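You operate a simulated robot arm through the tools that you are given. There is no shell and no other tool. Be economical: measure what you need, move in short steps, check, and stop when the job is done.

You are at the controls of a simulated robot arm. One attempt, no reset.

JOB
Wash dust off the blue patch and dirt off the green patch.
Fine: Yellow sponge, wetted and at the end rinsed in the grey tray, then put back. Spill a teaspoon at most, drop nothing, leave nothing switched on.

It is judged by the outcome, as a careful person would: the job done as asked, and still so three seconds after it is handed in. It fails if anything else is knocked over, pushed out of place, dropped, spilled or broken.

ROBOT AND FRAMES
A 6-joint arm with a two-finger parallel gripper, fixed in place. Base frame: the origin is at the foot of the arm, x ahead of it, y to its left, z up; the work surface is at about z = 0. Lengths are in m, angles in rad, forces in N, time in s.
With the tool pointing down near the work surface it reaches from about 0.14 to 0.58 m from the base axis. Its first joint turns from -1.152 to 1.152 rad. Payload 2.1 kg.
The TCP is the grasp point between the finger pads, 0.03 m short of the fingertips. In the tool frame z runs along the fingers and y along their closing line. Largest opening 0.094 m; finger width 0.028, thickness 0.01; the body of the gripper, 0.05 by 0.096 m, starts 0.055 m behind the TCP.
Orientation is that of the tool frame in the base frame, as a unit quaternion [x, y, z, w]. With the fingers straight down and closing along the base's y, the tool's x points along the base's -x, its y along +y and its z along -z.

CONTROLS
- The arm moves only by the tool drive_tool. Its argument "commands" is a list of rows, each a list of 3 entries, a list of its own where there are three numbers: the shift along the base's x, y, z in m, then the turn, a rotation vector about the base's x, y, z in rad, then the opening in per cent of the stroke, from 0 (shut) to 100 (fully open). In form: [[[tx, ty, tz], [wx, wy, wz], gripper], ...]. A call has 1 to 20 rows; each row is the pose to reach, as a shift and turn from the pose commanded when the call began. Each row takes 0.2 s and may step no farther than 0.05 m and 0.15 rad from the row before; otherwise, or with a gripper value out of range, the whole call is refused. Where a pose cannot be reached the arm comes as near as it can. A force on the tool above 40 N (or 10 N above the force at the start of the call, whichever is more), or a blocked arm, ends the call early, and 0.2 s more pass. Each finger travels about 0.072 m/s and halts on what it meets, pressing with about 28 N; the grip force reading is that of the motor and also rises with nothing between the fingers. The clock runs only during rows and for 0.2 s after the last one: add rows that repeat a pose to give the fingers time. It gives the time, the measured TCP pose, the force on the tool (base axes), the opening and the grip force at its end, in the units of the frame above (readings bear some noise), with the torque about the TCP (base axes, N m) and any sound that the robot's microphone picked up.
- Cameras (640 x 400 px; columns grow to the right, rows downward): "scene" is fixed at [0.0482, -0.364, 0.4836]; the picture's right is [0.84, -0.54, 0.00], its down [-0.31, -0.48, -0.82] and it looks along [0.44, 0.69, -0.57] (base axes); focal length 286 px, centre (320, 200). "wrist" rides on the gripper at [0.076, 0.014, -0.102] in the tool frame; the picture's right is [-0.18, 0.98, 0.00], its down [-0.75, -0.14, -0.64] and it looks along [-0.63, -0.12, 0.77] (tool axes); focal length 243 px, centre (320, 200). There is no depth. A picture from a camera that has moved, and an enlarged one, comes with that camera's place and axes in the base frame and with its lens.
- get_image(camera): a new picture of that camera. The clock stands still meanwhile.
- close_up(camera, box): a new picture of the part [left, top, right, bottom] of that camera's present view, enlarged. The clock stands still meanwhile.
- sign_off(): hands the job in; it is judged then, once.

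Go step by step. Nothing tells you positions but the pictures and the camera data: compare them with the known pose of the tool, close in by small moves and look again before you grip or let go. The budget is 120 turns and 68 pictures, counting those below and the enlarged ones. Unless the task says otherwise, let go and move clear before handing in, and close with one line.

The tools are called after "Request:" by a JSON object that holds its "op" and its "data". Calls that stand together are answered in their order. drive_tool: Moves the arm, as the interface text tells. Its arguments: {"type":"object","properties":{"commands":{"type":"array","items":{"type":"array"}}},"required":["commands"]} The other tools are called the same way: get_image (camera) takes a picture; close_up (camera, box) takes an enlarged picture of a part of a camera's view; sign_off () hands the job in.

At the start:

```text
time: 0.0
ee_pos: [0.2616, 0.1565, 0.2995]
tcp_rot: [0.0, 1.0, 0.0, -0.001]
contact_force: [-0.1, 0.5, -0.3]
moment: [-0.01, 0.01, 0.04]
opening: 0.0942
gripper_force: 0.0
```

scene: 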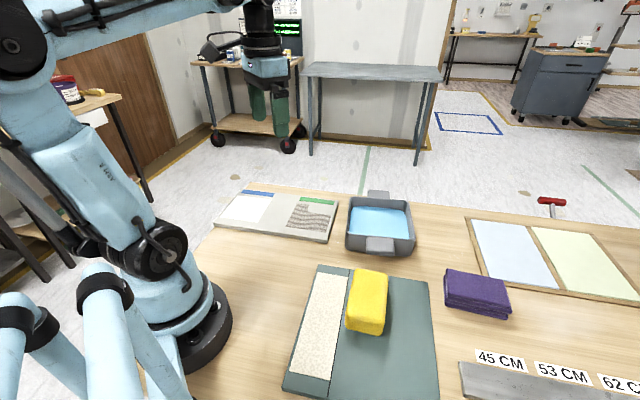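
wrist: 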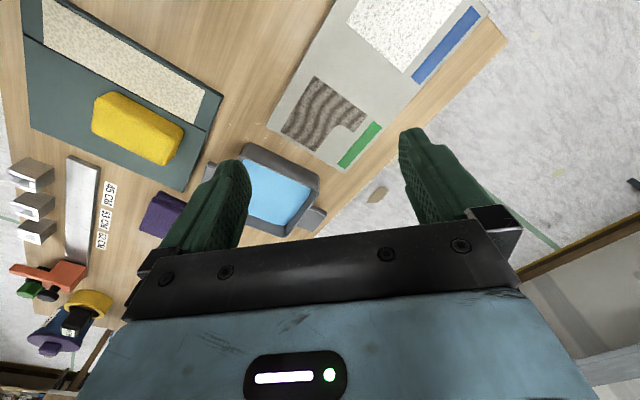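

I see the yellow sponge on the green board around (0.30,-0.13), the grey water tray near (0.47,0.02), and the panel with the blue- and green-tagged patches near (0.22,0.28) and (0.35,0.15). First I'll take closer looks.

Request:
{"op": "close_up", "data": {"camera": "scene", "box": [200, 170, 440, 320]}}

Request:
{"op": "close_up", "data": {"camera": "scene", "box": [270, 250, 510, 400]}}

Request:
{"op": "close_up", "data": {"camera": "wrist", "box": [0, 0, 510, 320]}}

```text
2.67 times, centred on (320, 245) of scene
camera zoom: at [0.0482, -0.364, 0.4836], right [0.84, -0.54, 0.0], down [-0.31, -0.48, -0.82], along [0.44, 0.69, -0.57], focal length 763 px, centre (320, 80)
```

zoom: 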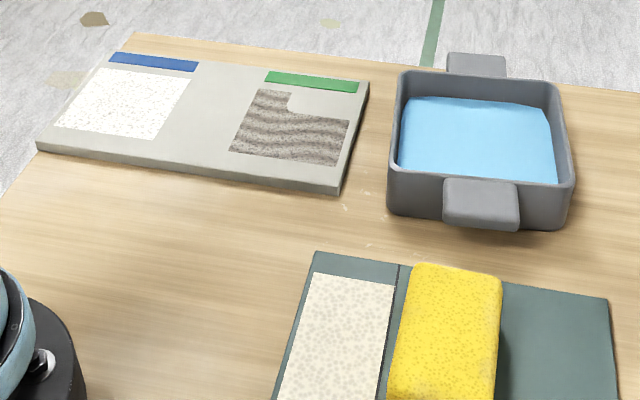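

```text
2.67 times, centred on (390, 325) of scene
camera zoom: at [0.0482, -0.364, 0.4836], right [0.84, -0.54, 0.0], down [-0.31, -0.48, -0.82], along [0.44, 0.69, -0.57], focal length 763 px, centre (133, -133)
```

zoom: 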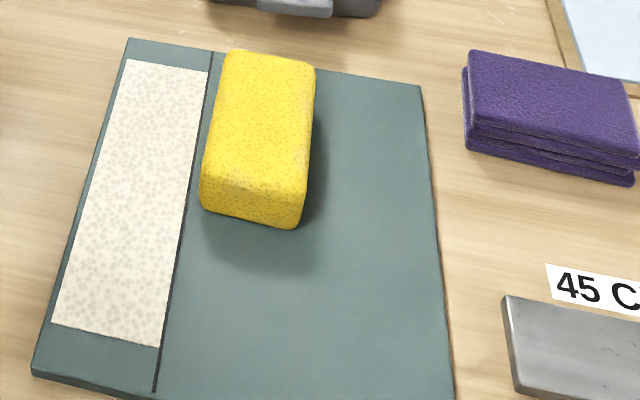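

```text
1.25 times, centred on (255, 160) of wrist
camera zoom: at [0.1862, 0.1716, 0.4031], right [0.18, 0.98, 0.0], down [0.75, -0.14, 0.64], along [0.63, -0.12, -0.77], focal length 303 px, centre (401, 250)
```

zoom: 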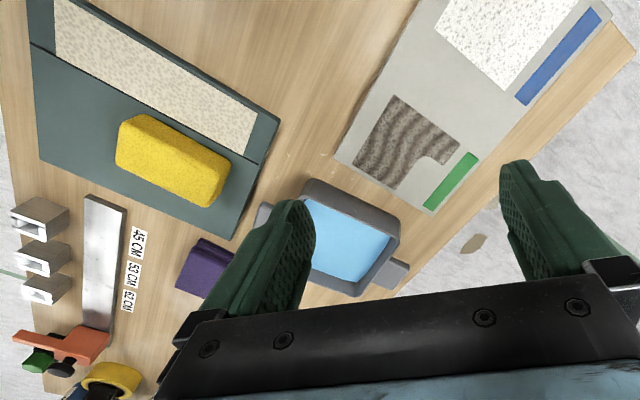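

The sponge measures about 0.107 x 0.06 x 0.035 m with its long axis near 43°, and the tray and panel lie at the same angle. I'll move above the sponge with the gripper turned to match, then look.

Request:
{"op": "drive_tool", "data": {"commands": [[[0.004, -0.037, -0.015], [0, 0, 0.0925], 100], [[0.008, -0.073, -0.03], [0, 0, 0.185], 100], [[0.0125, -0.11, -0.045], [0, 0, 0.2775], 100], [[0.0165, -0.147, -0.06], [0, 0, 0.37], 100], [[0.021, -0.183, -0.075], [0, 0, 0.4625], 100], [[0.025, -0.22, -0.09], [0, 0, 0.555], 100], [[0.029, -0.257, -0.105], [0, 0, 0.6475], 100], [[0.0334, -0.2935, -0.12], [0, 0, 0.74], 100], [[0.0334, -0.2935, -0.12], [0, 0, 0.74], 100]]}}

Request:
{"op": "get_image", "data": {"camera": "wrist"}}

Request:
{"op": "get_image", "data": {"camera": "scene"}}

```text
time: 2.0
ee_pos: [0.2957, -0.1368, 0.1783]
tcp_rot: [-0.362, 0.932, 0.0, 0.0]
contact_force: [0.1, 0.4, 0.5]
moment: [0.02, 0.02, -0.05]
opening: 0.0941
gripper_force: 0.0
```

```text
62 pictures are left
camera wrist: at [0.2303, -0.1769, 0.281], right [-0.53, 0.85, 0.0], down [0.65, 0.4, 0.64], along [0.55, 0.34, -0.77], focal length 243 px, centre (320, 200)
```

wrist: 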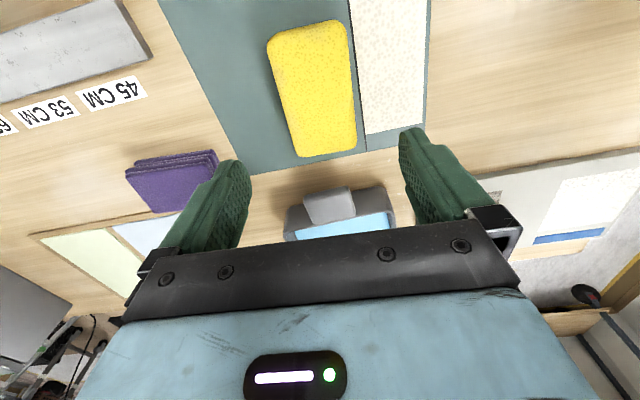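

```text
61 pictures are left
```

scene: 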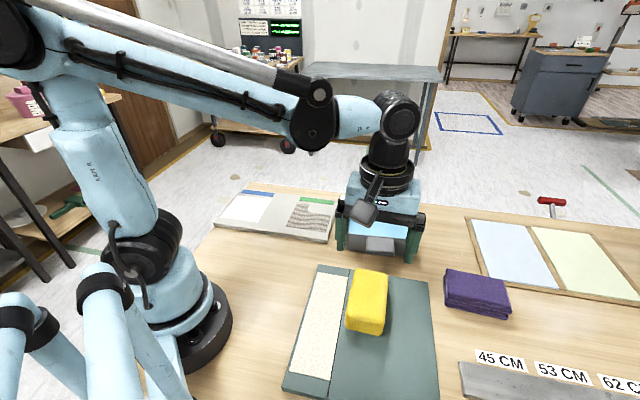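

The sponge centre comes out at (0.296,-0.136), long axis at about 43°, so the gripper is well lined up. I'll lower it to just above the board and close gently in stages.

Request:
{"op": "drive_tool", "data": {"commands": [[[0, 0, -0.04], [0, 0, 0.01], 100], [[0, 0, -0.08], [0, 0, 0.015], 100], [[0, 0, -0.105], [0, 0, 0.015], 100], [[0, 0, -0.12], [0, 0, 0.015], 100], [[0, 0, -0.125], [0, 0, 0.015], 100], [[0, 0, -0.125], [0, 0, 0.015], 100]]}}

Request:
{"op": "close_up", "data": {"camera": "scene", "box": [290, 220, 450, 350]}}

Request:
{"op": "get_image", "data": {"camera": "wrist"}}

```text
time: 3.4
ee_pos: [0.2966, -0.136, 0.0514]
tcp_rot: [-0.369, 0.929, 0.0, 0.001]
contact_force: [-0.2, 0.2, -0.1]
moment: [0.01, 0.01, -0.02]
opening: 0.0939
gripper_force: 0.1
```

```text
3.08 times, centred on (370, 285) of scene
camera zoom: at [0.0482, -0.364, 0.4836], right [0.84, -0.54, 0.0], down [-0.31, -0.48, -0.82], along [0.44, 0.69, -0.57], focal length 881 px, centre (166, -62)
```

zoom: 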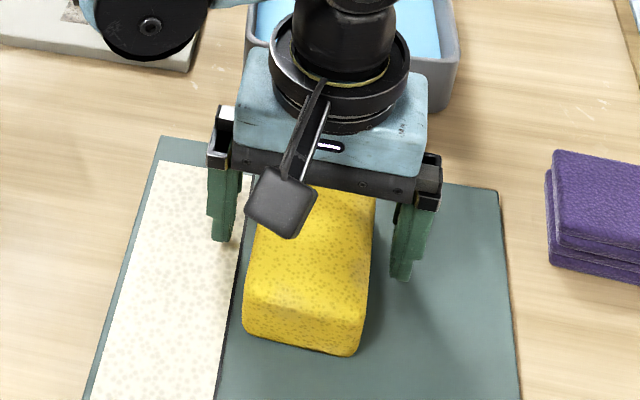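

```text
59 pictures are left
camera wrist: at [0.2323, -0.177, 0.1564], right [-0.54, 0.84, 0.0], down [0.65, 0.41, 0.64], along [0.54, 0.35, -0.77], focal length 243 px, centre (320, 200)
```

wrist: 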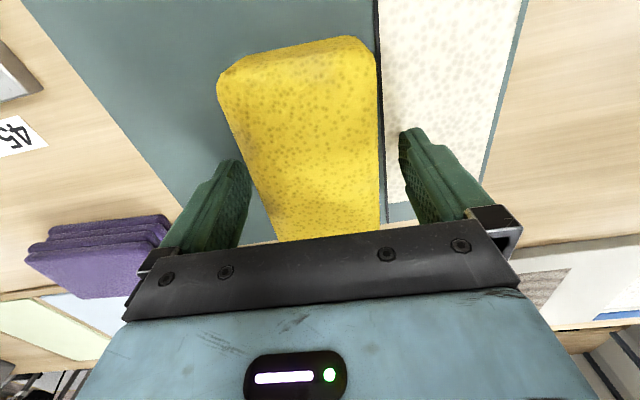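

The fingers straddle the sponge evenly. I'll close in stages and watch the grip force.

Request:
{"op": "drive_tool", "data": {"commands": [[[0, 0, 0], [0, 0, 0], 70], [[0, 0, 0], [0, 0, 0], 60], [[0, 0, 0], [0, 0, 0], 55], [[0, 0, 0], [0, 0, 0], 55]]}}

```text
time: 4.4
ee_pos: [0.2968, -0.1344, 0.0536]
tcp_rot: [-0.369, 0.929, -0.001, 0.0]
contact_force: [-0.1, 0.1, 0.3]
moment: [0.04, -0.04, -0.02]
opening: 0.0693
gripper_force: 27.7
```

The fingers stopped on the sponge at 0.069 m with full grip. I'll lift a little and check that it's held.

Request:
{"op": "drive_tool", "data": {"commands": [[[0, 0, 0.02], [0, 0, 0], 50], [[0, 0, 0.05], [0, 0, 0], 50], [[0, 0, 0.08], [0, 0, 0], 50], [[0, 0, 0.08], [0, 0, 0], 50]]}}

Request:
{"op": "close_up", "data": {"camera": "scene", "box": [270, 170, 490, 340]}}

Request:
{"op": "get_image", "data": {"camera": "wrist"}}

```text
time: 5.4
ee_pos: [0.2937, -0.1373, 0.134]
tcp_rot: [-0.368, 0.93, 0.001, 0.0]
contact_force: [0.5, 0.3, -0.4]
moment: [0.0, 0.05, 0.02]
opening: 0.0694
gripper_force: 28.1
```

```text
2.35 times, centred on (380, 255) of scene
camera zoom: at [0.0482, -0.364, 0.4836], right [0.84, -0.54, 0.0], down [-0.31, -0.48, -0.82], along [0.44, 0.69, -0.57], focal length 674 px, centre (179, 71)
```

zoom: 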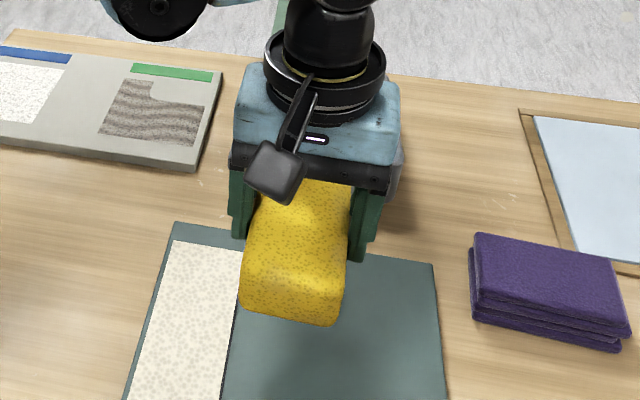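

```text
57 pictures are left
camera wrist: at [0.2289, -0.1786, 0.2377], right [-0.54, 0.84, 0.0], down [0.65, 0.41, 0.64], along [0.54, 0.35, -0.77], focal length 243 px, centre (320, 200)
```

wrist: 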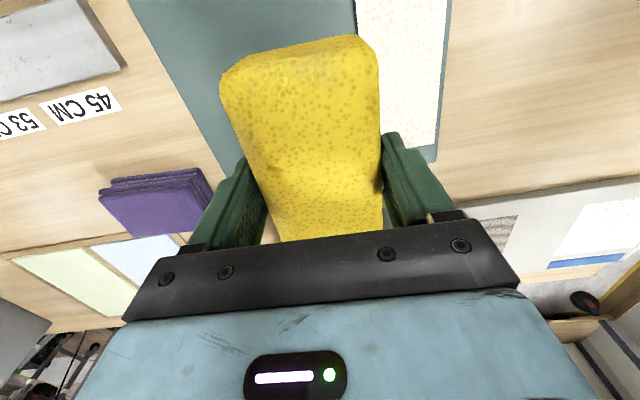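

The sponge is held firmly. I'll carry it over the tray at a safe height and check alignment.

Request:
{"op": "drive_tool", "data": {"commands": [[[0.029, 0.0266, 0.01], [0, 0, 0.01], 50], [[0.058, 0.053, 0.02], [0, 0, 0.02], 50], [[0.087, 0.08, 0.025], [0, 0, 0.03], 50], [[0.116, 0.106, 0.025], [0, 0, 0.04], 50], [[0.145, 0.133, 0.025], [0, 0, 0.05], 50], [[0.174, 0.1595, 0.025], [0, 0, 0.06], 50], [[0.174, 0.1595, 0.025], [0, 0, 0.06], 50]]}}

Request:
{"op": "close_up", "data": {"camera": "scene", "box": [300, 110, 480, 270]}}

Request:
{"op": "get_image", "data": {"camera": "wrist"}}

```text
time: 7.0
ee_pos: [0.4675, 0.0234, 0.16]
tcp_rot: [-0.396, 0.918, 0.0, 0.0]
contact_force: [0.4, 0.9, 0.0]
moment: [0.0, -0.04, -0.02]
opening: 0.0694
gripper_force: 28.0
```

```text
2.50 times, centred on (390, 190) of scene
camera zoom: at [0.0483, -0.364, 0.4836], right [0.84, -0.54, 0.0], down [-0.31, -0.48, -0.82], along [0.44, 0.69, -0.57], focal length 716 px, centre (145, 225)
```

zoom: 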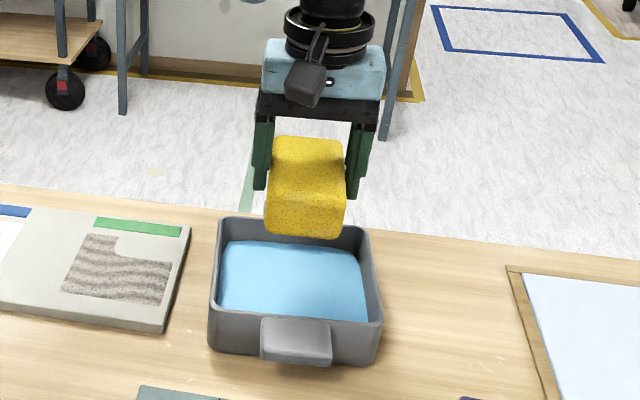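

```text
55 pictures are left
camera wrist: at [0.4062, -0.0216, 0.2641], right [-0.59, 0.81, 0.0], down [0.62, 0.45, 0.64], along [0.52, 0.38, -0.77], focal length 243 px, centre (320, 200)
```

wrist: 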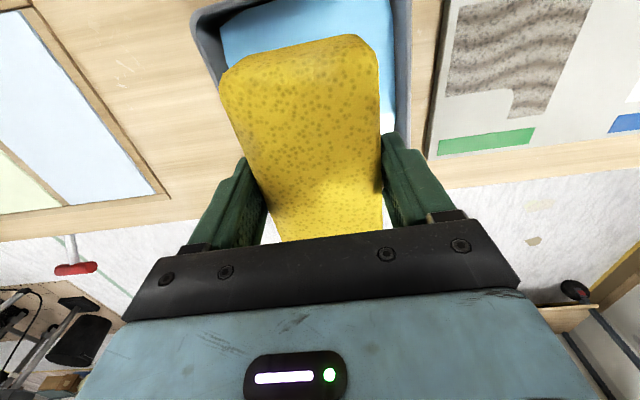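

The tray centre refines to (0.473,0.028) at about 49°, with the rim near z=0.045 and the water near 0.022. I'll align and lower the sponge slowly into the water.

Request:
{"op": "drive_tool", "data": {"commands": [[[0.004, 0.005, 0], [0, 0, 0.04], 50], [[0.004, 0.005, -0.03], [0, 0, 0.04], 50], [[0.004, 0.005, -0.055], [0, 0, 0.04], 50], [[0.004, 0.005, -0.07], [0, 0, 0.04], 50], [[0.004, 0.005, -0.08], [0, 0, 0.04], 50], [[0.004, 0.005, -0.088], [0, 0, 0.04], 50], [[0.004, 0.005, -0.095], [0, 0, 0.04], 50], [[0.004, 0.005, -0.095], [0, 0, 0.04], 50]]}}

Request:
{"op": "close_up", "data": {"camera": "scene", "box": [300, 130, 480, 280]}}

```text
time: 8.8
ee_pos: [0.4748, 0.028, 0.0634]
tcp_rot: [-0.414, 0.91, 0.0, 0.0]
contact_force: [-0.7, -0.3, 0.2]
moment: [-0.01, -0.02, -0.03]
opening: 0.0698
gripper_force: 28.1
```

```text
2.67 times, centred on (390, 205) of scene
camera zoom: at [0.0482, -0.364, 0.4836], right [0.84, -0.54, 0.0], down [-0.31, -0.48, -0.82], along [0.44, 0.69, -0.57], focal length 763 px, centre (133, 187)
```

zoom: 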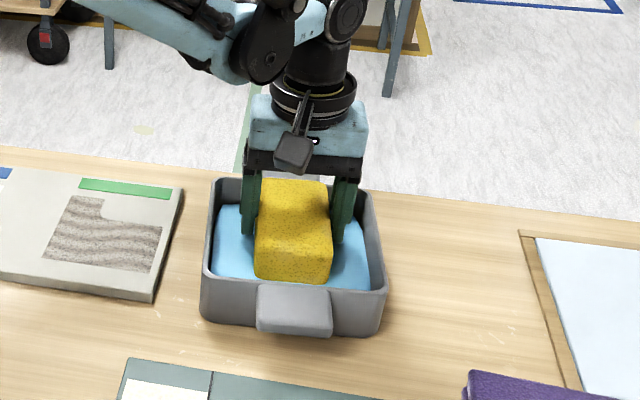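

The sponge is centred in the tray and just touching the water. I'll lower it further to soak it.

Request:
{"op": "drive_tool", "data": {"commands": [[[0, 0, -0.005], [0, 0, 0], 50], [[0, 0, -0.01], [0, 0, 0], 50], [[0, 0, -0.014], [0, 0, 0], 50], [[0, 0, -0.014], [0, 0, 0], 50], [[0, 0, -0.014], [0, 0, 0], 50], [[0, 0, -0.014], [0, 0, 0], 50], [[0, 0, -0.014], [0, 0, 0], 50]]}}

Request:
{"op": "close_up", "data": {"camera": "scene", "box": [300, 130, 480, 280]}}

```text
time: 10.4
ee_pos: [0.4728, 0.0284, 0.0499]
tcp_rot: [-0.415, 0.91, 0.0, 0.0]
contact_force: [0.0, 0.3, -0.4]
moment: [0.0, 0.02, -0.03]
opening: 0.0694
gripper_force: 28.3
```

```text
2.67 times, centred on (390, 205) of scene
camera zoom: at [0.0482, -0.364, 0.4836], right [0.84, -0.54, 0.0], down [-0.31, -0.48, -0.82], along [0.44, 0.69, -0.57], focal length 763 px, centre (133, 187)
```

zoom: 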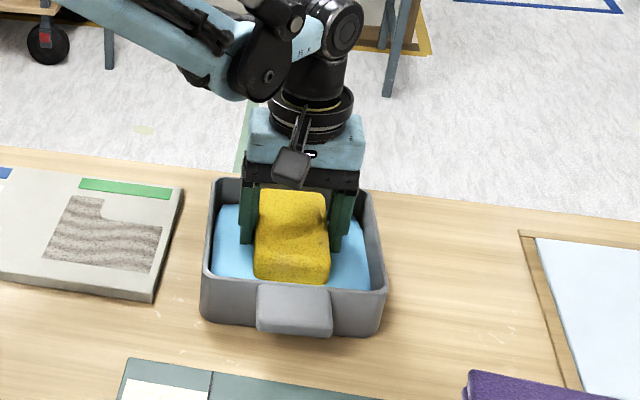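

It looks wet and darker. I'll raise it just above the rim over the tray, let it drip, and check.

Request:
{"op": "drive_tool", "data": {"commands": [[[0, 0, 0.02], [0, 0, 0], 50], [[0, 0, 0.04], [0, 0, 0], 50], [[0, 0, 0.055], [0, 0, 0], 50], [[0, 0, 0.055], [0, 0, 0], 50], [[0, 0, 0.055], [0, 0, 0], 50], [[0, 0, 0.055], [0, 0, 0], 50]]}}

Request:
{"op": "close_up", "data": {"camera": "scene", "box": [320, 140, 450, 270]}}

Request:
{"op": "get_image", "data": {"camera": "wrist"}}

```text
time: 11.8
ee_pos: [0.4741, 0.0267, 0.1068]
tcp_rot: [-0.415, 0.91, 0.0, 0.0]
contact_force: [0.1, 0.1, 0.1]
moment: [0.01, 0.0, 0.01]
opening: 0.0695
gripper_force: 27.3
```

```text
3.08 times, centred on (385, 205) of scene
camera zoom: at [0.0482, -0.364, 0.4836], right [0.84, -0.54, 0.0], down [-0.31, -0.48, -0.82], along [0.44, 0.69, -0.57], focal length 881 px, centre (120, 185)
```

zoom: 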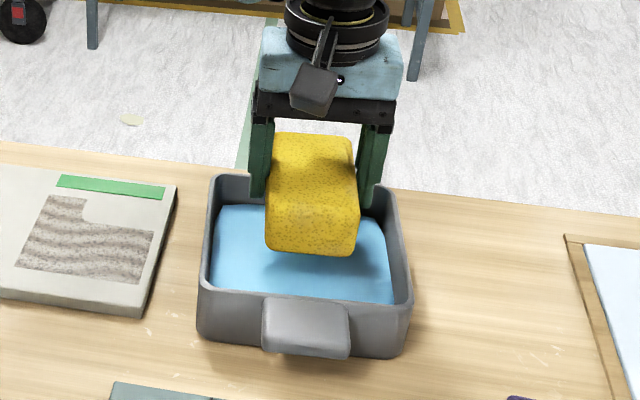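

```text
51 pictures are left
camera wrist: at [0.4137, -0.0201, 0.2088], right [-0.62, 0.78, 0.0], down [0.6, 0.48, 0.64], along [0.5, 0.4, -0.77], focal length 243 px, centre (320, 200)
```

wrist: 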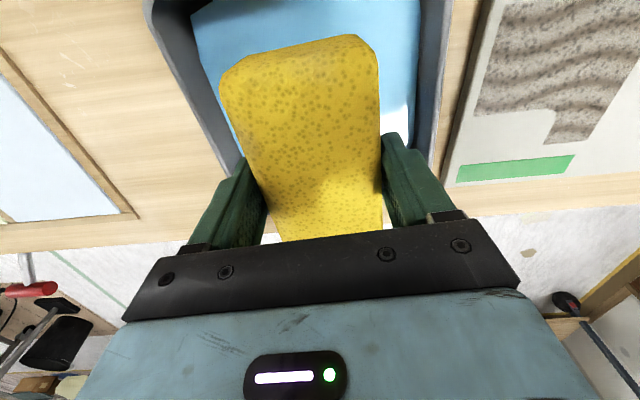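

There's no clear visible sign of wetness, so I'll dip again, deeper, until light contact with the tray floor, and hold longer.

Request:
{"op": "drive_tool", "data": {"commands": [[[0, 0, -0.03], [0, 0, 0], 50], [[0, 0, -0.05], [0, 0, 0], 50], [[0, 0, -0.057], [0, 0, 0], 50], [[0, 0, -0.06], [0, 0, 0], 50], [[0, 0, -0.063], [0, 0, 0], 50], [[0, 0, -0.063], [0, 0, 0], 50]]}}

Request:
{"op": "close_up", "data": {"camera": "scene", "box": [320, 140, 450, 270]}}

```text
time: 13.2
ee_pos: [0.4741, 0.027, 0.0444]
tcp_rot: [-0.414, 0.91, 0.001, 0.001]
contact_force: [-0.3, 2.6, 38.1]
moment: [0.05, 0.0, -0.02]
opening: 0.0695
gripper_force: 27.9
```

```text
3.08 times, centred on (385, 205) of scene
camera zoom: at [0.0481, -0.364, 0.4836], right [0.84, -0.54, 0.0], down [-0.31, -0.48, -0.82], along [0.44, 0.69, -0.57], focal length 881 px, centre (120, 185)
```

zoom: 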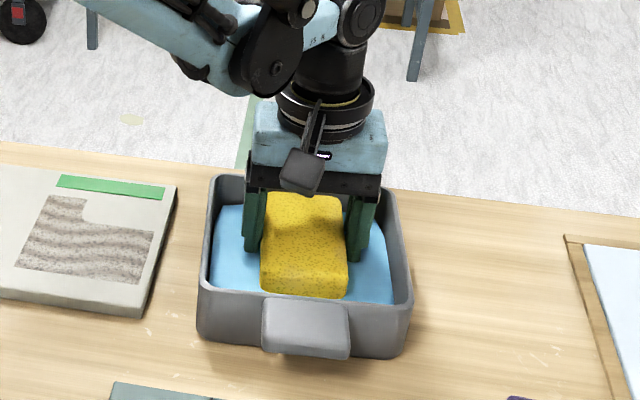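

Floor contact is felt at about z=0.045. I'll ease off, let it soak, then lift out slowly and let it drain over the tray.

Request:
{"op": "drive_tool", "data": {"commands": [[[0, 0, 0.004], [0, 0, 0], 50], [[0, 0, 0.004], [0, 0, 0], 50], [[0, 0, 0.004], [0, 0, 0], 50], [[0, 0, 0.004], [0, 0, 0], 50], [[0, 0, 0.004], [0, 0, 0], 50], [[0, 0, 0.02], [0, 0, 0], 50], [[0, 0, 0.035], [0, 0, 0], 50], [[0, 0, 0.05], [0, 0, 0], 50], [[0, 0, 0.06], [0, 0, 0], 50], [[0, 0, 0.06], [0, 0, 0], 50], [[0, 0, 0.06], [0, 0, 0], 50], [[0, 0, 0.06], [0, 0, 0], 50], [[0, 0, 0.06], [0, 0, 0], 50], [[0, 0, 0.06], [0, 0, 0], 50], [[0, 0, 0.06], [0, 0, 0], 50]]}}

Request:
{"op": "close_up", "data": {"camera": "scene", "box": [340, 150, 430, 250]}}

```text
time: 16.4
ee_pos: [0.4715, 0.0269, 0.1043]
tcp_rot: [-0.415, 0.91, 0.001, 0.0]
contact_force: [0.5, -0.6, 0.1]
moment: [0.04, 0.02, 0.03]
opening: 0.0694
gripper_force: 27.6
```

```text
4.00 times, centred on (385, 200) of scene
camera zoom: at [0.0482, -0.364, 0.4836], right [0.84, -0.54, 0.0], down [-0.31, -0.48, -0.82], along [0.44, 0.69, -0.57], focal length 1145 px, centre (60, 200)
```

zoom: 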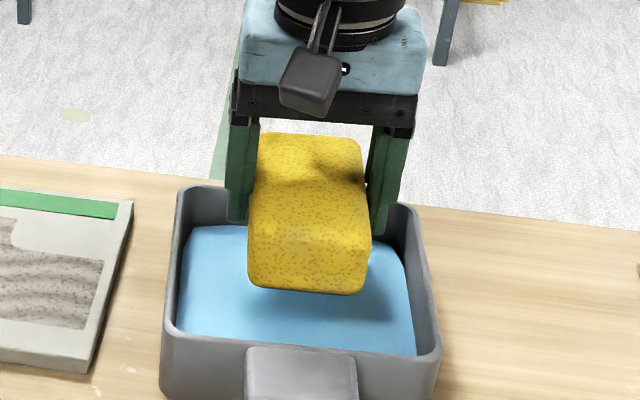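

The sponge is darker, i.e. wet, and isn't visibly dripping. I'll let it drain a bit longer, then carry it along the panel's axis to above the blue patch.

Request:
{"op": "drive_tool", "data": {"commands": [[[0, 0, 0.008], [0, 0, 0], 50], [[0, 0, 0.008], [0, 0, 0], 50], [[0, 0, 0.008], [0, 0, 0], 50], [[0, 0, 0.008], [0, 0, 0], 50], [[0, 0, 0.008], [0, 0, 0], 50], [[0, 0, 0.008], [0, 0, 0], 50], [[-0.02, 0.02, 0.008], [0, 0, -0.01], 50], [[-0.05, 0.05, 0.008], [0, 0, -0.02], 50], [[-0.08, 0.081, 0.008], [0, 0, -0.03], 50], [[-0.113, 0.114, 0.008], [0, 0, -0.04], 50], [[-0.146, 0.147, 0.008], [0, 0, -0.05], 50], [[-0.18, 0.181, 0.008], [0, 0, -0.06], 50], [[-0.213, 0.215, 0.008], [0, 0, -0.07], 50], [[-0.24, 0.243, 0.008], [0, 0, -0.07], 50], [[-0.254, 0.2565, 0.008], [0, 0, -0.07], 50], [[-0.254, 0.2565, 0.008], [0, 0, -0.07], 50]]}}

Request:
{"op": "get_image", "data": {"camera": "scene"}}

Request:
{"op": "get_image", "data": {"camera": "wrist"}}

```text
time: 19.8
ee_pos: [0.2196, 0.2841, 0.1077]
tcp_rot: [-0.382, 0.924, 0.0, 0.0]
contact_force: [0.6, -0.4, 0.0]
moment: [-0.03, -0.03, 0.02]
opening: 0.0695
gripper_force: 28.3
```

```text
48 pictures are left
```

scene: 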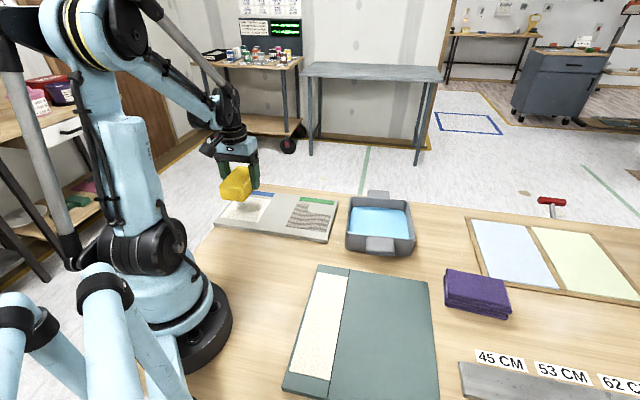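

```text
47 pictures are left
camera wrist: at [0.1549, 0.2405, 0.2104], right [-0.56, 0.83, 0.0], down [0.63, 0.43, 0.64], along [0.53, 0.36, -0.77], focal length 243 px, centre (320, 200)
```

wrist: 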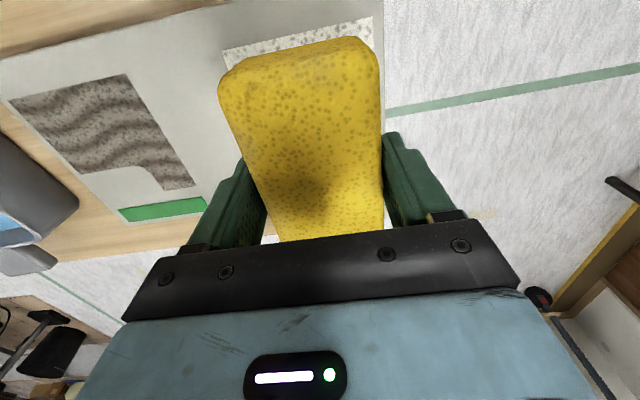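

The patch positions refine to blue (0.218,0.281) and green (0.3465,0.150), each about 0.105 m square at 45°. I'll lower the sponge gently to find contact on the blue patch.

Request:
{"op": "drive_tool", "data": {"commands": [[[-0.001, -0.003, -0.03], [0, 0, 0], 50], [[-0.001, -0.003, -0.045], [0, 0, 0], 50], [[-0.001, -0.003, -0.052], [0, 0, 0], 50], [[-0.001, -0.003, -0.054], [0, 0, 0], 50], [[-0.001, -0.003, -0.055], [0, 0, 0], 50], [[-0.001, -0.003, -0.055], [0, 0, 0], 50]]}}

```text
time: 21.2
ee_pos: [0.2181, 0.2814, 0.0541]
tcp_rot: [-0.383, 0.924, 0.0, 0.001]
contact_force: [0.0, 0.7, 0.1]
moment: [-0.04, 0.02, 0.03]
opening: 0.0695
gripper_force: 27.3
```

Request:
{"op": "drive_tool", "data": {"commands": [[[0, 0, -0.001], [0, 0, 0], 50], [[0, 0, -0.002], [0, 0, 0], 50], [[0, 0, -0.003], [0, 0, 0], 50], [[0, 0, -0.003], [0, 0, 0], 50]]}}

Request:
{"op": "close_up", "data": {"camera": "scene", "box": [190, 150, 350, 260]}}

```text
time: 22.2
ee_pos: [0.2187, 0.2806, 0.0529]
tcp_rot: [-0.383, 0.924, -0.001, 0.0]
contact_force: [0.1, 0.3, -0.2]
moment: [0.04, 0.02, 0.03]
opening: 0.0694
gripper_force: 27.8
```

```text
3.64 times, centred on (270, 205) of scene
camera zoom: at [0.0482, -0.364, 0.4836], right [0.84, -0.54, 0.0], down [-0.31, -0.48, -0.82], along [0.44, 0.69, -0.57], focal length 1041 px, centre (502, 182)
```

zoom: 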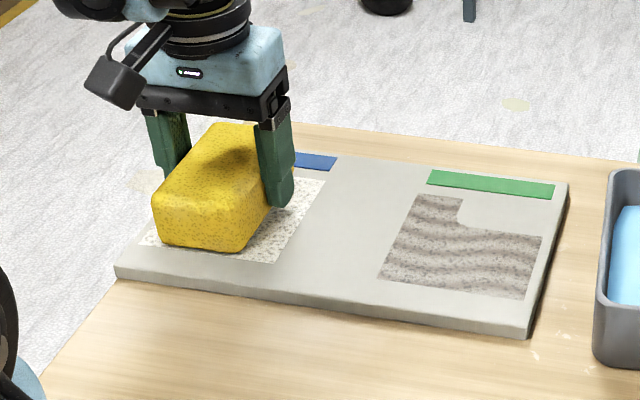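

No contact yet, but the sponge is right over the surface. I'll keep lowering in small steps.

Request:
{"op": "drive_tool", "data": {"commands": [[[0, 0, -0.001], [0, 0, 0], 50], [[0, 0, -0.002], [0, 0, 0], 50], [[0, 0, -0.002], [0, 0, 0], 50]]}}

```text
time: 23.0
ee_pos: [0.2181, 0.2809, 0.0515]
tcp_rot: [-0.382, 0.924, 0.001, -0.001]
contact_force: [-4.3, 0.1, 37.8]
moment: [0.0, 0.14, 0.04]
opening: 0.0696
gripper_force: 27.8
```

Contact is at about z=0.0515 and is stiff. I'll ease up 0.8 mm and read the force before wiping.

Request:
{"op": "drive_tool", "data": {"commands": [[[0, 0, 0.0008], [0, 0, 0], 50], [[0, 0, 0.0008], [0, 0, 0], 50]]}}

```text
time: 23.6
ee_pos: [0.2186, 0.2807, 0.0509]
tcp_rot: [-0.382, 0.924, 0.0, 0.0]
contact_force: [0.8, 0.6, -0.7]
moment: [0.02, 0.05, -0.02]
opening: 0.0694
gripper_force: 27.4
```

It's just free now. I'll press back about 0.4 mm and make a short stroke across the patch.

Request:
{"op": "drive_tool", "data": {"commands": [[[0, 0, -0.0004], [0, 0, 0], 50], [[0.007, -0.007, -0.0004], [0, 0, 0], 50], [[0.014, -0.014, -0.0004], [0, 0, 0], 50], [[0.021, -0.021, -0.0004], [0, 0, 0], 50]]}}

Request:
{"op": "close_up", "data": {"camera": "scene", "box": [190, 150, 350, 260]}}

```text
time: 24.6
ee_pos: [0.2416, 0.2597, 0.0506]
tcp_rot: [-0.382, 0.924, -0.001, 0.0]
contact_force: [-1.5, 2.8, 4.3]
moment: [0.27, 0.12, 0.04]
opening: 0.0694
gripper_force: 28.4
```

```text
3.64 times, centred on (270, 205) of scene
camera zoom: at [0.0482, -0.364, 0.4836], right [0.84, -0.54, 0.0], down [-0.31, -0.48, -0.82], along [0.44, 0.69, -0.57], focal length 1041 px, centre (502, 182)
```

zoom: 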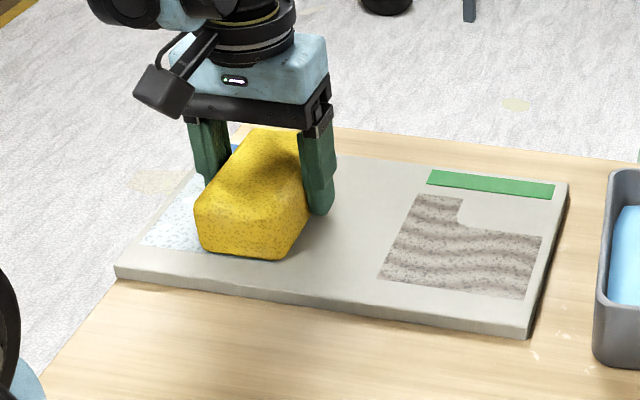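

Contact force is about 4 N, and the dust is coming off with the panel not moving. I'll continue with full strokes.

Request:
{"op": "drive_tool", "data": {"commands": [[[-0.009, 0.009, 0], [0, 0, 0], 50], [[-0.018, 0.018, 0], [0, 0, 0], 50], [[-0.027, 0.027, 0], [0, 0, 0], 50], [[-0.036, 0.036, 0], [0, 0, 0], 50], [[-0.046, 0.046, 0], [0, 0, 0], 50], [[-0.04, 0.052, 0], [0, 0, 0], 50], [[-0.031, 0.043, 0], [0, 0, 0], 50], [[-0.022, 0.034, 0], [0, 0, 0], 50], [[-0.013, 0.025, 0], [0, 0, 0], 50], [[-0.004, 0.016, 0], [0, 0, 0], 50], [[0.006, 0.006, 0], [0, 0, 0], 50]]}}

Request:
{"op": "close_up", "data": {"camera": "scene", "box": [190, 150, 350, 260]}}

```text
time: 27.0
ee_pos: [0.2447, 0.2674, 0.0503]
tcp_rot: [-0.382, 0.924, 0.001, -0.001]
contact_force: [-10.4, 11.5, 19.4]
moment: [0.21, 0.22, -0.06]
opening: 0.0693
gripper_force: 27.7
```

```text
3.64 times, centred on (270, 205) of scene
camera zoom: at [0.0482, -0.364, 0.4836], right [0.84, -0.54, 0.0], down [-0.31, -0.48, -0.82], along [0.44, 0.69, -0.57], focal length 1041 px, centre (502, 182)
```

zoom: 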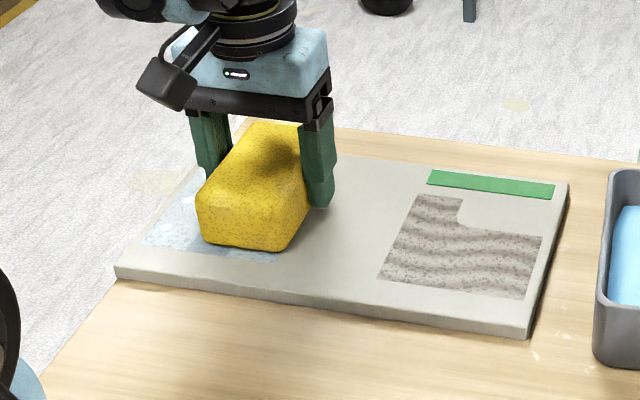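

The dust is nearly gone. One more pass along the near edge with slightly less pressure.

Request:
{"op": "drive_tool", "data": {"commands": [[[-0.007, -0.007, 0.0004], [0, 0, 0], 50], [[-0.013, -0.013, 0.0003], [0, 0, 0], 50], [[-0.023, -0.003, 0.0003], [0, 0, 0], 50], [[-0.033, 0.007, 0.0003], [0, 0, 0], 50], [[-0.043, 0.017, 0.0003], [0, 0, 0], 50], [[-0.053, 0.027, 0.0003], [0, 0, 0], 50], [[-0.065, 0.039, 0.0003], [0, 0, 0], 50], [[-0.055, 0.029, 0.0003], [0, 0, 0], 50], [[-0.043, 0.017, 0.0003], [0, 0, 0], 50], [[-0.031, 0.005, 0.0003], [0, 0, 0], 50], [[-0.019, -0.007, 0.0003], [0, 0, 0], 50], [[-0.009, -0.017, 0.0003], [0, 0, 0], 50], [[-0.009, -0.017, 0.02], [0, 0, 0], 50], [[0.0, -0.0, 0.06], [0, 0, 0], 50], [[0.035, -0.035, 0.06], [0, 0, 0], 50]]}}

Request:
{"op": "close_up", "data": {"camera": "scene", "box": [190, 150, 350, 260]}}

```text
time: 30.2
ee_pos: [0.2818, 0.2304, 0.112]
tcp_rot: [-0.383, 0.924, 0.0, 0.001]
contact_force: [0.3, -0.3, 0.0]
moment: [0.02, 0.0, -0.01]
opening: 0.0696
gripper_force: 27.3
```

```text
3.64 times, centred on (270, 205) of scene
camera zoom: at [0.0482, -0.364, 0.4836], right [0.84, -0.54, 0.0], down [-0.31, -0.48, -0.82], along [0.44, 0.69, -0.57], focal length 1041 px, centre (502, 182)
```

zoom: 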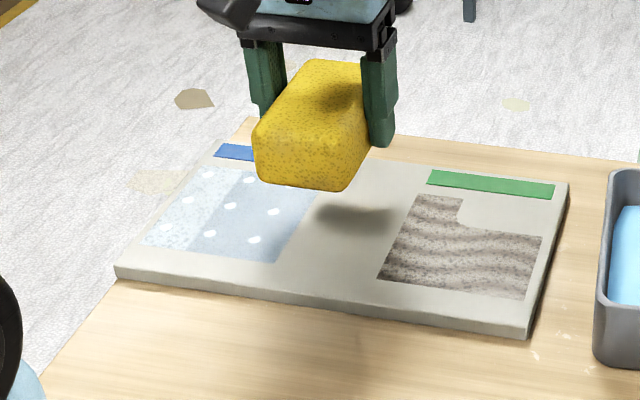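

Most is clean with a wet sheen, but a band on the left is only partly cleaned. I'll look closer.

Request:
{"op": "close_up", "data": {"camera": "scene", "box": [215, 180, 285, 224]}}

Request:
{"op": "get_image", "data": {"camera": "wrist"}}

```text
9.09 times, centred on (250, 202) of scene
camera zoom: at [0.0482, -0.364, 0.4836], right [0.84, -0.54, 0.0], down [-0.31, -0.48, -0.82], along [0.44, 0.69, -0.57], focal length 2602 px, centre (956, 182)
```

zoom: 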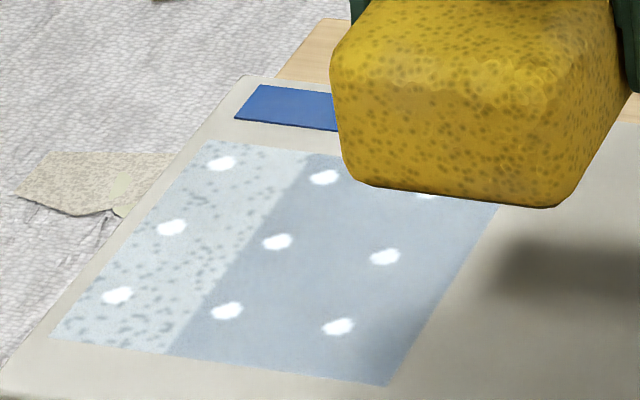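

```text
41 pictures are left
camera wrist: at [0.2183, 0.1876, 0.2144], right [-0.56, 0.83, 0.0], down [0.63, 0.43, 0.64], along [0.53, 0.36, -0.77], focal length 243 px, centre (320, 200)
```

wrist: 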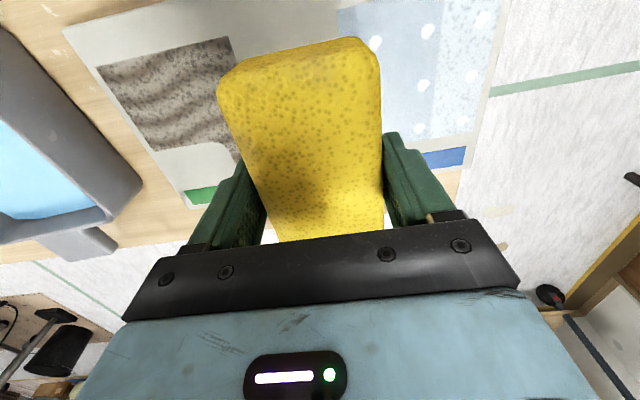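

The left third needs more rubbing. I'll go back there and scrub with several strokes.

Request:
{"op": "drive_tool", "data": {"commands": [[[-0.03, 0.026, 0], [0, 0, 0], 50], [[-0.06, 0.05, 0], [0, 0, 0], 50], [[-0.083, 0.071, -0.02], [0, 0, 0], 50], [[-0.083, 0.071, -0.05], [0, 0, 0], 50], [[-0.083, 0.071, -0.0598], [0, 0, 0], 50], [[-0.09, 0.078, -0.0598], [0, 0, 0], 50], [[-0.097, 0.085, -0.0598], [0, 0, 0], 50], [[-0.09, 0.078, -0.0598], [0, 0, 0], 50], [[-0.081, 0.069, -0.0598], [0, 0, 0], 50], [[-0.072, 0.06, -0.0598], [0, 0, 0], 50], [[-0.081, 0.069, -0.0598], [0, 0, 0], 50], [[-0.09, 0.078, -0.0598], [0, 0, 0], 50], [[-0.097, 0.085, -0.0598], [0, 0, 0], 50]]}}

```text
time: 33.0
ee_pos: [0.1825, 0.3171, 0.0509]
tcp_rot: [-0.383, 0.924, 0.001, 0.0]
contact_force: [-0.6, 0.5, -0.3]
moment: [0.02, 0.03, 0.01]
opening: 0.0694
gripper_force: 28.4
```

There's no contact force at this end, which explains the leftover band. I'll lower slightly and scrub.

Request:
{"op": "drive_tool", "data": {"commands": [[[0.003, -0.003, -0.0004], [0, 0, 0], 50], [[0.006, -0.006, -0.0007], [0, 0, 0], 50], [[0.009, -0.009, -0.0007], [0, 0, 0], 50]]}}

```text
time: 33.8
ee_pos: [0.1929, 0.3072, 0.0514]
tcp_rot: [-0.382, 0.924, 0.0, 0.0]
contact_force: [0.1, 0.2, -0.3]
moment: [0.01, 0.02, 0.02]
opening: 0.0693
gripper_force: 27.9
```

Request:
{"op": "drive_tool", "data": {"commands": [[[0.002, -0.002, -0.0004], [0, 0, 0], 50], [[0.004, -0.004, -0.0008], [0, 0, 0], 50], [[0.006, -0.006, -0.0008], [0, 0, 0], 50]]}}

```text
time: 34.6
ee_pos: [0.1986, 0.3007, 0.0504]
tcp_rot: [-0.383, 0.924, 0.0, 0.0]
contact_force: [-1.9, 2.5, 3.1]
moment: [-0.02, 0.08, -0.01]
opening: 0.0694
gripper_force: 27.6
```

Light contact again. Strokes over the left band now, pressing slightly more.

Request:
{"op": "drive_tool", "data": {"commands": [[[-0.007, 0.007, -0.0003], [0, 0, 0], 50], [[-0.015, 0.015, -0.0004], [0, 0, 0], 50], [[-0.007, 0.007, -0.0004], [0, 0, 0], 50], [[0.0, 0.0, -0.0002], [0, 0, 0], 50], [[0.008, -0.008, 0], [0, 0, 0], 50], [[0.004, 0.004, 0], [0, 0, 0], 50], [[-0.005, 0.013, -0.0003], [0, 0, 0], 50], [[-0.012, 0.02, -0.0004], [0, 0, 0], 50], [[-0.017, 0.013, -0.0004], [0, 0, 0], 50], [[-0.021, 0.009, -0.0004], [0, 0, 0], 50], [[-0.012, 0, -0.0003], [0, 0, 0], 50], [[-0.003, -0.009, -0.0001], [0, 0, 0], 50]]}}

Request:
{"op": "close_up", "data": {"camera": "scene", "box": [205, 170, 295, 230]}}

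```text
time: 35.4
ee_pos: [0.1867, 0.3149, 0.0499]
tcp_rot: [-0.385, 0.923, 0.007, -0.004]
contact_force: [-1.6, 0.3, 12.8]
moment: [-0.09, -0.22, -0.02]
opening: 0.0695
gripper_force: 28.0
stopped in row 4: the force on the tool passed its limit at 46 N (the readings are from after the stop); the commanded pose is now the measured one
```

```text
6.67 times, centred on (250, 200) of scene
camera zoom: at [0.0482, -0.364, 0.4836], right [0.84, -0.54, 0.0], down [-0.31, -0.48, -0.82], along [0.44, 0.69, -0.57], focal length 1908 px, centre (787, 200)
```

zoom: 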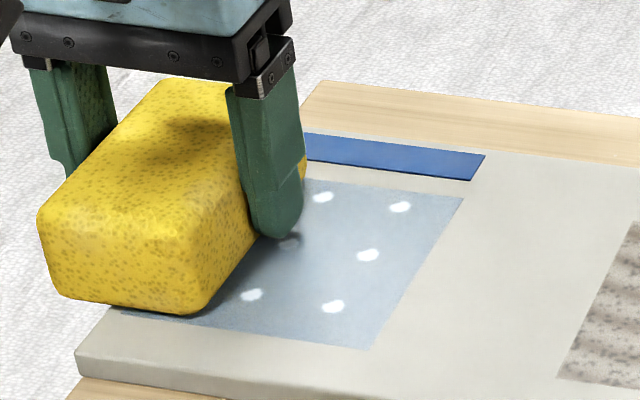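

The force limit tripped with a tiny tilt. I'll lift, straighten the tool and look.

Request:
{"op": "drive_tool", "data": {"commands": [[[0, 0, 0.01], [0, 0, 0], 50], [[0, 0, 0.03], [-0.01, -0.013, 0], 50], [[0.03, -0.03, 0.05], [-0.01, -0.013, 0], 50], [[0.06, -0.06, 0.06], [-0.01, -0.013, 0], 50], [[0.09, -0.09, 0.06], [-0.01, -0.013, 0], 50], [[0.1, -0.1, 0.06], [-0.01, -0.013, 0], 50]]}}

Request:
{"op": "close_up", "data": {"camera": "scene", "box": [205, 170, 295, 230]}}

```text
time: 36.8
ee_pos: [0.2876, 0.2147, 0.1121]
tcp_rot: [-0.385, 0.923, 0.001, 0.0]
contact_force: [0.4, 0.4, -0.1]
moment: [0.05, -0.02, -0.01]
opening: 0.0695
gripper_force: 27.4
```

```text
6.67 times, centred on (250, 200) of scene
camera zoom: at [0.0482, -0.364, 0.4836], right [0.84, -0.54, 0.0], down [-0.31, -0.48, -0.82], along [0.44, 0.69, -0.57], focal length 1908 px, centre (787, 200)
```

zoom: 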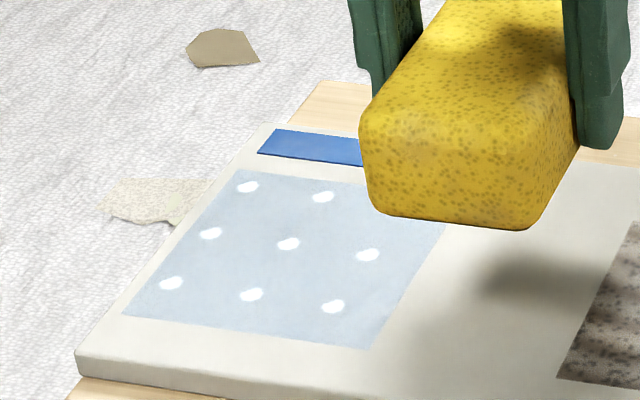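

The blue patch is clean. Next I'll move over the green patch and lower to just above contact.

Request:
{"op": "drive_tool", "data": {"commands": [[[0.03, -0.032, 0], [0, 0, 0], 50], [[0.06, -0.065, 0], [0, 0, 0], 50], [[0.06, -0.065, -0.03], [0, 0, 0], 50], [[0.06, -0.065, -0.05], [0, 0, 0], 50], [[0.06, -0.065, -0.057], [0, 0, 0], 50], [[0.06, -0.065, -0.058], [0, 0, 0], 50], [[0.06, -0.065, -0.058], [0, 0, 0], 50]]}}

Request:
{"op": "close_up", "data": {"camera": "scene", "box": [240, 160, 400, 260]}}

```text
time: 38.4
ee_pos: [0.3458, 0.1518, 0.0508]
tcp_rot: [-0.386, 0.923, 0.001, 0.0]
contact_force: [-0.6, 0.3, -0.4]
moment: [0.01, 0.03, 0.0]
opening: 0.0695
gripper_force: 28.2
```

```text
4.00 times, centred on (320, 210) of scene
camera zoom: at [0.0482, -0.364, 0.4836], right [0.84, -0.54, 0.0], down [-0.31, -0.48, -0.82], along [0.44, 0.69, -0.57], focal length 1145 px, centre (320, 160)
```

zoom: 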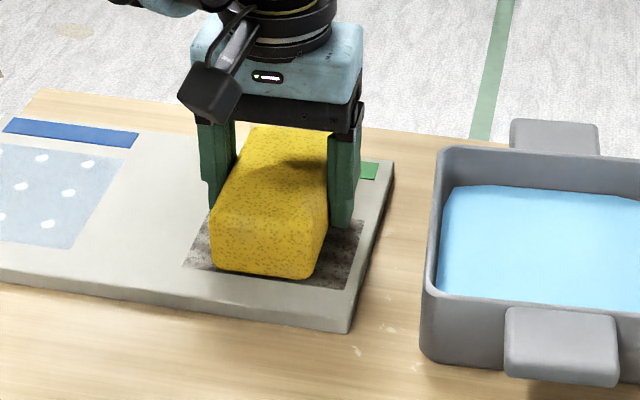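

Nicely centred on the green patch and nearly touching. I'll lower in half-millimetre steps while stroking slightly.

Request:
{"op": "drive_tool", "data": {"commands": [[[0.002, -0.002, -0.0005], [0, 0, 0], 50], [[0.004, -0.004, -0.001], [0, 0, 0], 50], [[0.006, -0.006, -0.001], [0, 0, 0], 50]]}}

```text
time: 39.2
ee_pos: [0.3518, 0.1461, 0.05]
tcp_rot: [-0.386, 0.923, 0.001, -0.001]
contact_force: [-8.6, 9.3, 14.2]
moment: [0.52, 0.77, -0.11]
opening: 0.0693
gripper_force: 27.7
```

Contact is about 14 N. I'll stroke right in small steps, easing slightly, and monitor.

Request:
{"op": "drive_tool", "data": {"commands": [[[0.005, -0.005, 0.0003], [0, 0, 0], 50], [[0.01, -0.01, 0.0003], [0, 0, 0], 50], [[0.015, -0.015, 0.0003], [0, 0, 0], 50]]}}

```text
time: 40.0
ee_pos: [0.3678, 0.1288, 0.0502]
tcp_rot: [-0.386, 0.923, 0.0, -0.001]
contact_force: [0.4, -0.3, -1.1]
moment: [0.01, 0.01, 0.01]
opening: 0.0697
gripper_force: 27.6
```

Request:
{"op": "drive_tool", "data": {"commands": [[[-0.003, 0.003, -0.0004], [0, 0, 0], 50], [[-0.009, 0.009, -0.0004], [0, 0, 0], 50], [[-0.015, 0.015, -0.0004], [0, 0, 0], 50], [[-0.022, 0.022, -0.0004], [0, 0, 0], 50]]}}

Request:
{"op": "close_up", "data": {"camera": "scene", "box": [260, 170, 360, 240]}}

```text
time: 41.0
ee_pos: [0.3462, 0.1511, 0.05]
tcp_rot: [-0.385, 0.923, 0.002, 0.0]
contact_force: [0.5, 0.0, -0.7]
moment: [0.0, 0.03, 0.0]
opening: 0.0696
gripper_force: 28.2
```

```text
5.71 times, centred on (310, 205) of scene
camera zoom: at [0.0482, -0.364, 0.4836], right [0.84, -0.54, 0.0], down [-0.31, -0.48, -0.82], along [0.44, 0.69, -0.57], focal length 1636 px, centre (377, 171)
```

zoom: 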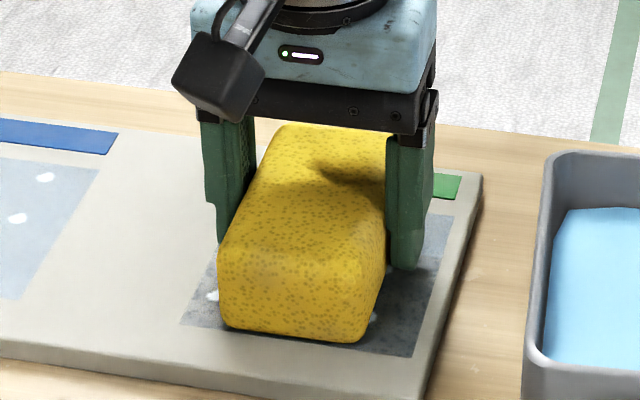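

The dirt is loosening. Contact was lost, so I'll press slightly lower and stroke left.

Request:
{"op": "drive_tool", "data": {"commands": [[[-0.004, 0.004, -0.0005], [0, 0, 0], 50], [[-0.009, 0.009, -0.0005], [0, 0, 0], 50], [[-0.015, 0.015, -0.0006], [0, 0, 0], 50], [[-0.021, 0.021, -0.0006], [0, 0, 0], 50]]}}

```text
time: 42.0
ee_pos: [0.326, 0.1701, 0.0492]
tcp_rot: [-0.384, 0.923, -0.001, 0.001]
contact_force: [14.2, -12.6, 26.1]
moment: [-0.1, 0.07, 0.06]
opening: 0.0695
gripper_force: 27.6
```

Request:
{"op": "drive_tool", "data": {"commands": [[[0.0, 0.0, 0.0003], [0, 0, 0], 50], [[0.008, -0.008, 0.0003], [0, 0, 0], 50], [[0.016, -0.016, 0.0003], [0, 0, 0], 50], [[0.024, -0.024, 0.0003], [0, 0, 0], 50], [[0.032, -0.032, 0.0002], [0, 0, 0], 50], [[0.04, -0.04, 0.0002], [0, 0, 0], 50]]}}

Request:
{"op": "close_up", "data": {"camera": "scene", "box": [260, 170, 360, 240]}}

```text
time: 43.4
ee_pos: [0.3653, 0.1314, 0.0495]
tcp_rot: [-0.385, 0.923, 0.0, 0.0]
contact_force: [0.1, -0.9, -0.9]
moment: [-0.01, -0.01, 0.03]
opening: 0.0695
gripper_force: 28.2
```

```text
5.71 times, centred on (310, 205) of scene
camera zoom: at [0.0482, -0.364, 0.4836], right [0.84, -0.54, 0.0], down [-0.31, -0.48, -0.82], along [0.44, 0.69, -0.57], focal length 1636 px, centre (377, 171)
```

zoom: 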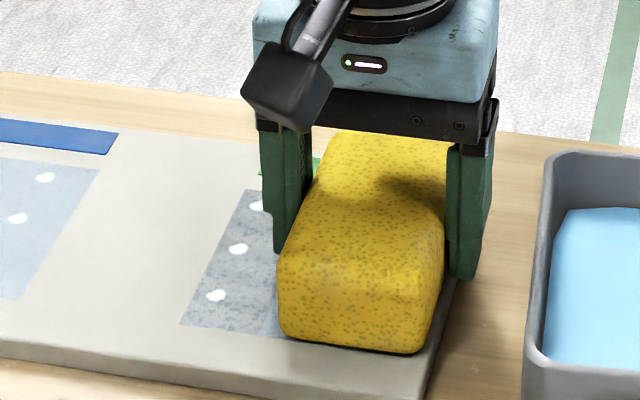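

The panel hasn't moved; the sponge slips up slightly in the grip with each press, so I need to re-press gradually. I'll lower on the right end and stroke along it.

Request:
{"op": "drive_tool", "data": {"commands": [[[0.003, -0.003, -0.0004], [0, 0, 0], 50], [[0.006, -0.006, -0.0006], [0, 0, 0], 50], [[0.002, -0.002, -0.0008], [0, 0, 0], 50], [[-0.003, 0.003, -0.0008], [0, 0, 0], 50]]}}

```text
time: 44.4
ee_pos: [0.3626, 0.1339, 0.0483]
tcp_rot: [-0.385, 0.923, -0.001, 0.002]
contact_force: [7.6, -7.3, 11.6]
moment: [0.07, 0.02, 0.0]
opening: 0.0695
gripper_force: 27.8
```

Request:
{"op": "drive_tool", "data": {"commands": [[[0.008, -0.008, 0], [0, 0, 0], 50], [[0.0, 0.0, 0], [0, 0, 0], 50], [[-0.008, 0.008, 0], [0, 0, 0], 50], [[-0.016, 0.016, 0], [0, 0, 0], 50], [[-0.024, 0.024, 0], [0, 0, 0], 50], [[-0.032, 0.032, 0], [0, 0, 0], 50], [[-0.04, 0.04, 0], [0, 0, 0], 50]]}}

Request:
{"op": "close_up", "data": {"camera": "scene", "box": [260, 170, 360, 240]}}

```text
time: 46.0
ee_pos: [0.3251, 0.1742, 0.05]
tcp_rot: [-0.384, 0.923, -0.002, 0.0]
contact_force: [7.9, -8.2, 12.9]
moment: [0.0, 0.1, 0.05]
opening: 0.0692
gripper_force: 27.7
```

```text
5.71 times, centred on (310, 205) of scene
camera zoom: at [0.0482, -0.364, 0.4836], right [0.84, -0.54, 0.0], down [-0.31, -0.48, -0.82], along [0.44, 0.69, -0.57], focal length 1636 px, centre (377, 171)
```

zoom: 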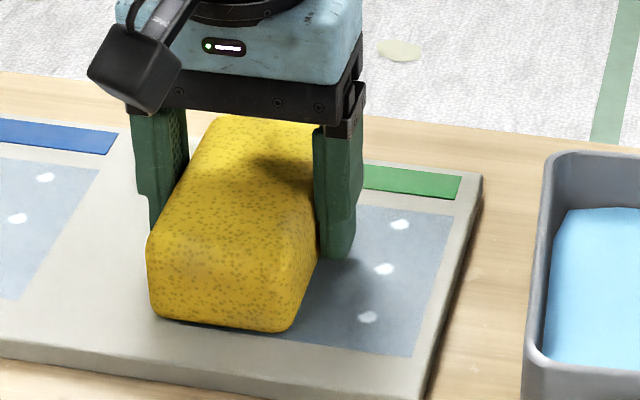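

The right side is now clean and contact is steady. I'll go back and forth with small shifts toward the far and near edges.

Request:
{"op": "drive_tool", "data": {"commands": [[[-0.004, 0.004, 0], [0, 0, 0], 50], [[0.002, 0.01, 0], [0, 0, 0], 50], [[0.01, 0.002, 0], [0, 0, 0], 50], [[0.018, -0.006, 0], [0, 0, 0], 50], [[0.026, -0.014, 0], [0, 0, 0], 50], [[0.034, -0.022, 0], [0, 0, 0], 50], [[0.042, -0.03, 0], [0, 0, 0], 50], [[0.05, -0.038, 0], [0, 0, 0], 50], [[0.044, -0.044, 0], [0, 0, 0], 50], [[0.038, -0.05, 0], [0, 0, 0], 50]]}}

Request:
{"op": "close_up", "data": {"camera": "scene", "box": [260, 170, 360, 240]}}

```text
time: 48.2
ee_pos: [0.3613, 0.1265, 0.0504]
tcp_rot: [-0.385, 0.923, 0.0, 0.002]
contact_force: [13.4, 8.2, 19.4]
moment: [-0.14, 0.3, -0.04]
opening: 0.0696
gripper_force: 28.4
```

```text
5.71 times, centred on (310, 205) of scene
camera zoom: at [0.0482, -0.364, 0.4836], right [0.84, -0.54, 0.0], down [-0.31, -0.48, -0.82], along [0.44, 0.69, -0.57], focal length 1636 px, centre (377, 171)
```

zoom: 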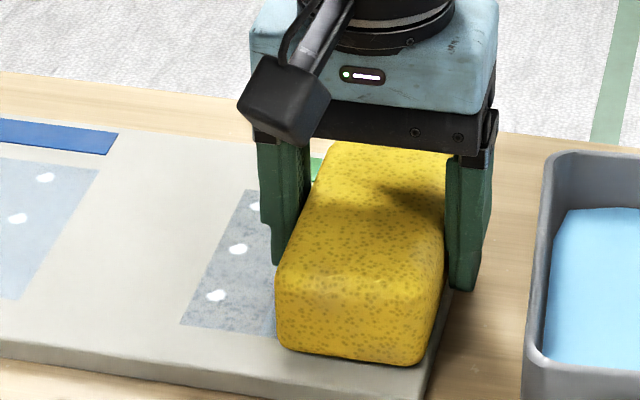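

The right is done; the left column needs more. I'll go left along the near side and scrub there.

Request:
{"op": "drive_tool", "data": {"commands": [[[-0.008, 0.008, 0.0001], [0, 0, 0], 50], [[-0.016, 0.016, 0.0001], [0, 0, 0], 50], [[-0.024, 0.024, 0], [0, 0, 0], 50], [[-0.032, 0.032, 0], [0, 0, 0], 50], [[-0.04, 0.04, 0], [0, 0, 0], 50], [[-0.048, 0.048, 0], [0, 0, 0], 50], [[-0.044, 0.052, 0], [0, 0, 0], 50], [[-0.036, 0.044, 0], [0, 0, 0], 50], [[-0.044, 0.052, 0], [0, 0, 0], 50]]}}

```text
time: 50.2
ee_pos: [0.3151, 0.1753, 0.0498]
tcp_rot: [-0.385, 0.923, 0.0, 0.001]
contact_force: [-0.2, 0.3, 0.5]
moment: [-0.02, 0.02, 0.03]
opening: 0.0696
gripper_force: 27.9
```

Contact was lost at the left end again; I'll press a bit lower there.

Request:
{"op": "drive_tool", "data": {"commands": [[[0.003, -0.003, -0.0004], [0, 0, 0], 50], [[0.006, -0.006, -0.0007], [0, 0, 0], 50], [[0.009, -0.009, -0.0008], [0, 0, 0], 50]]}}

```text
time: 51.0
ee_pos: [0.3257, 0.1669, 0.0486]
tcp_rot: [-0.385, 0.923, 0.001, 0.0]
contact_force: [-4.0, 3.2, 5.3]
moment: [-0.08, 0.07, -0.11]
opening: 0.0697
gripper_force: 28.2
```

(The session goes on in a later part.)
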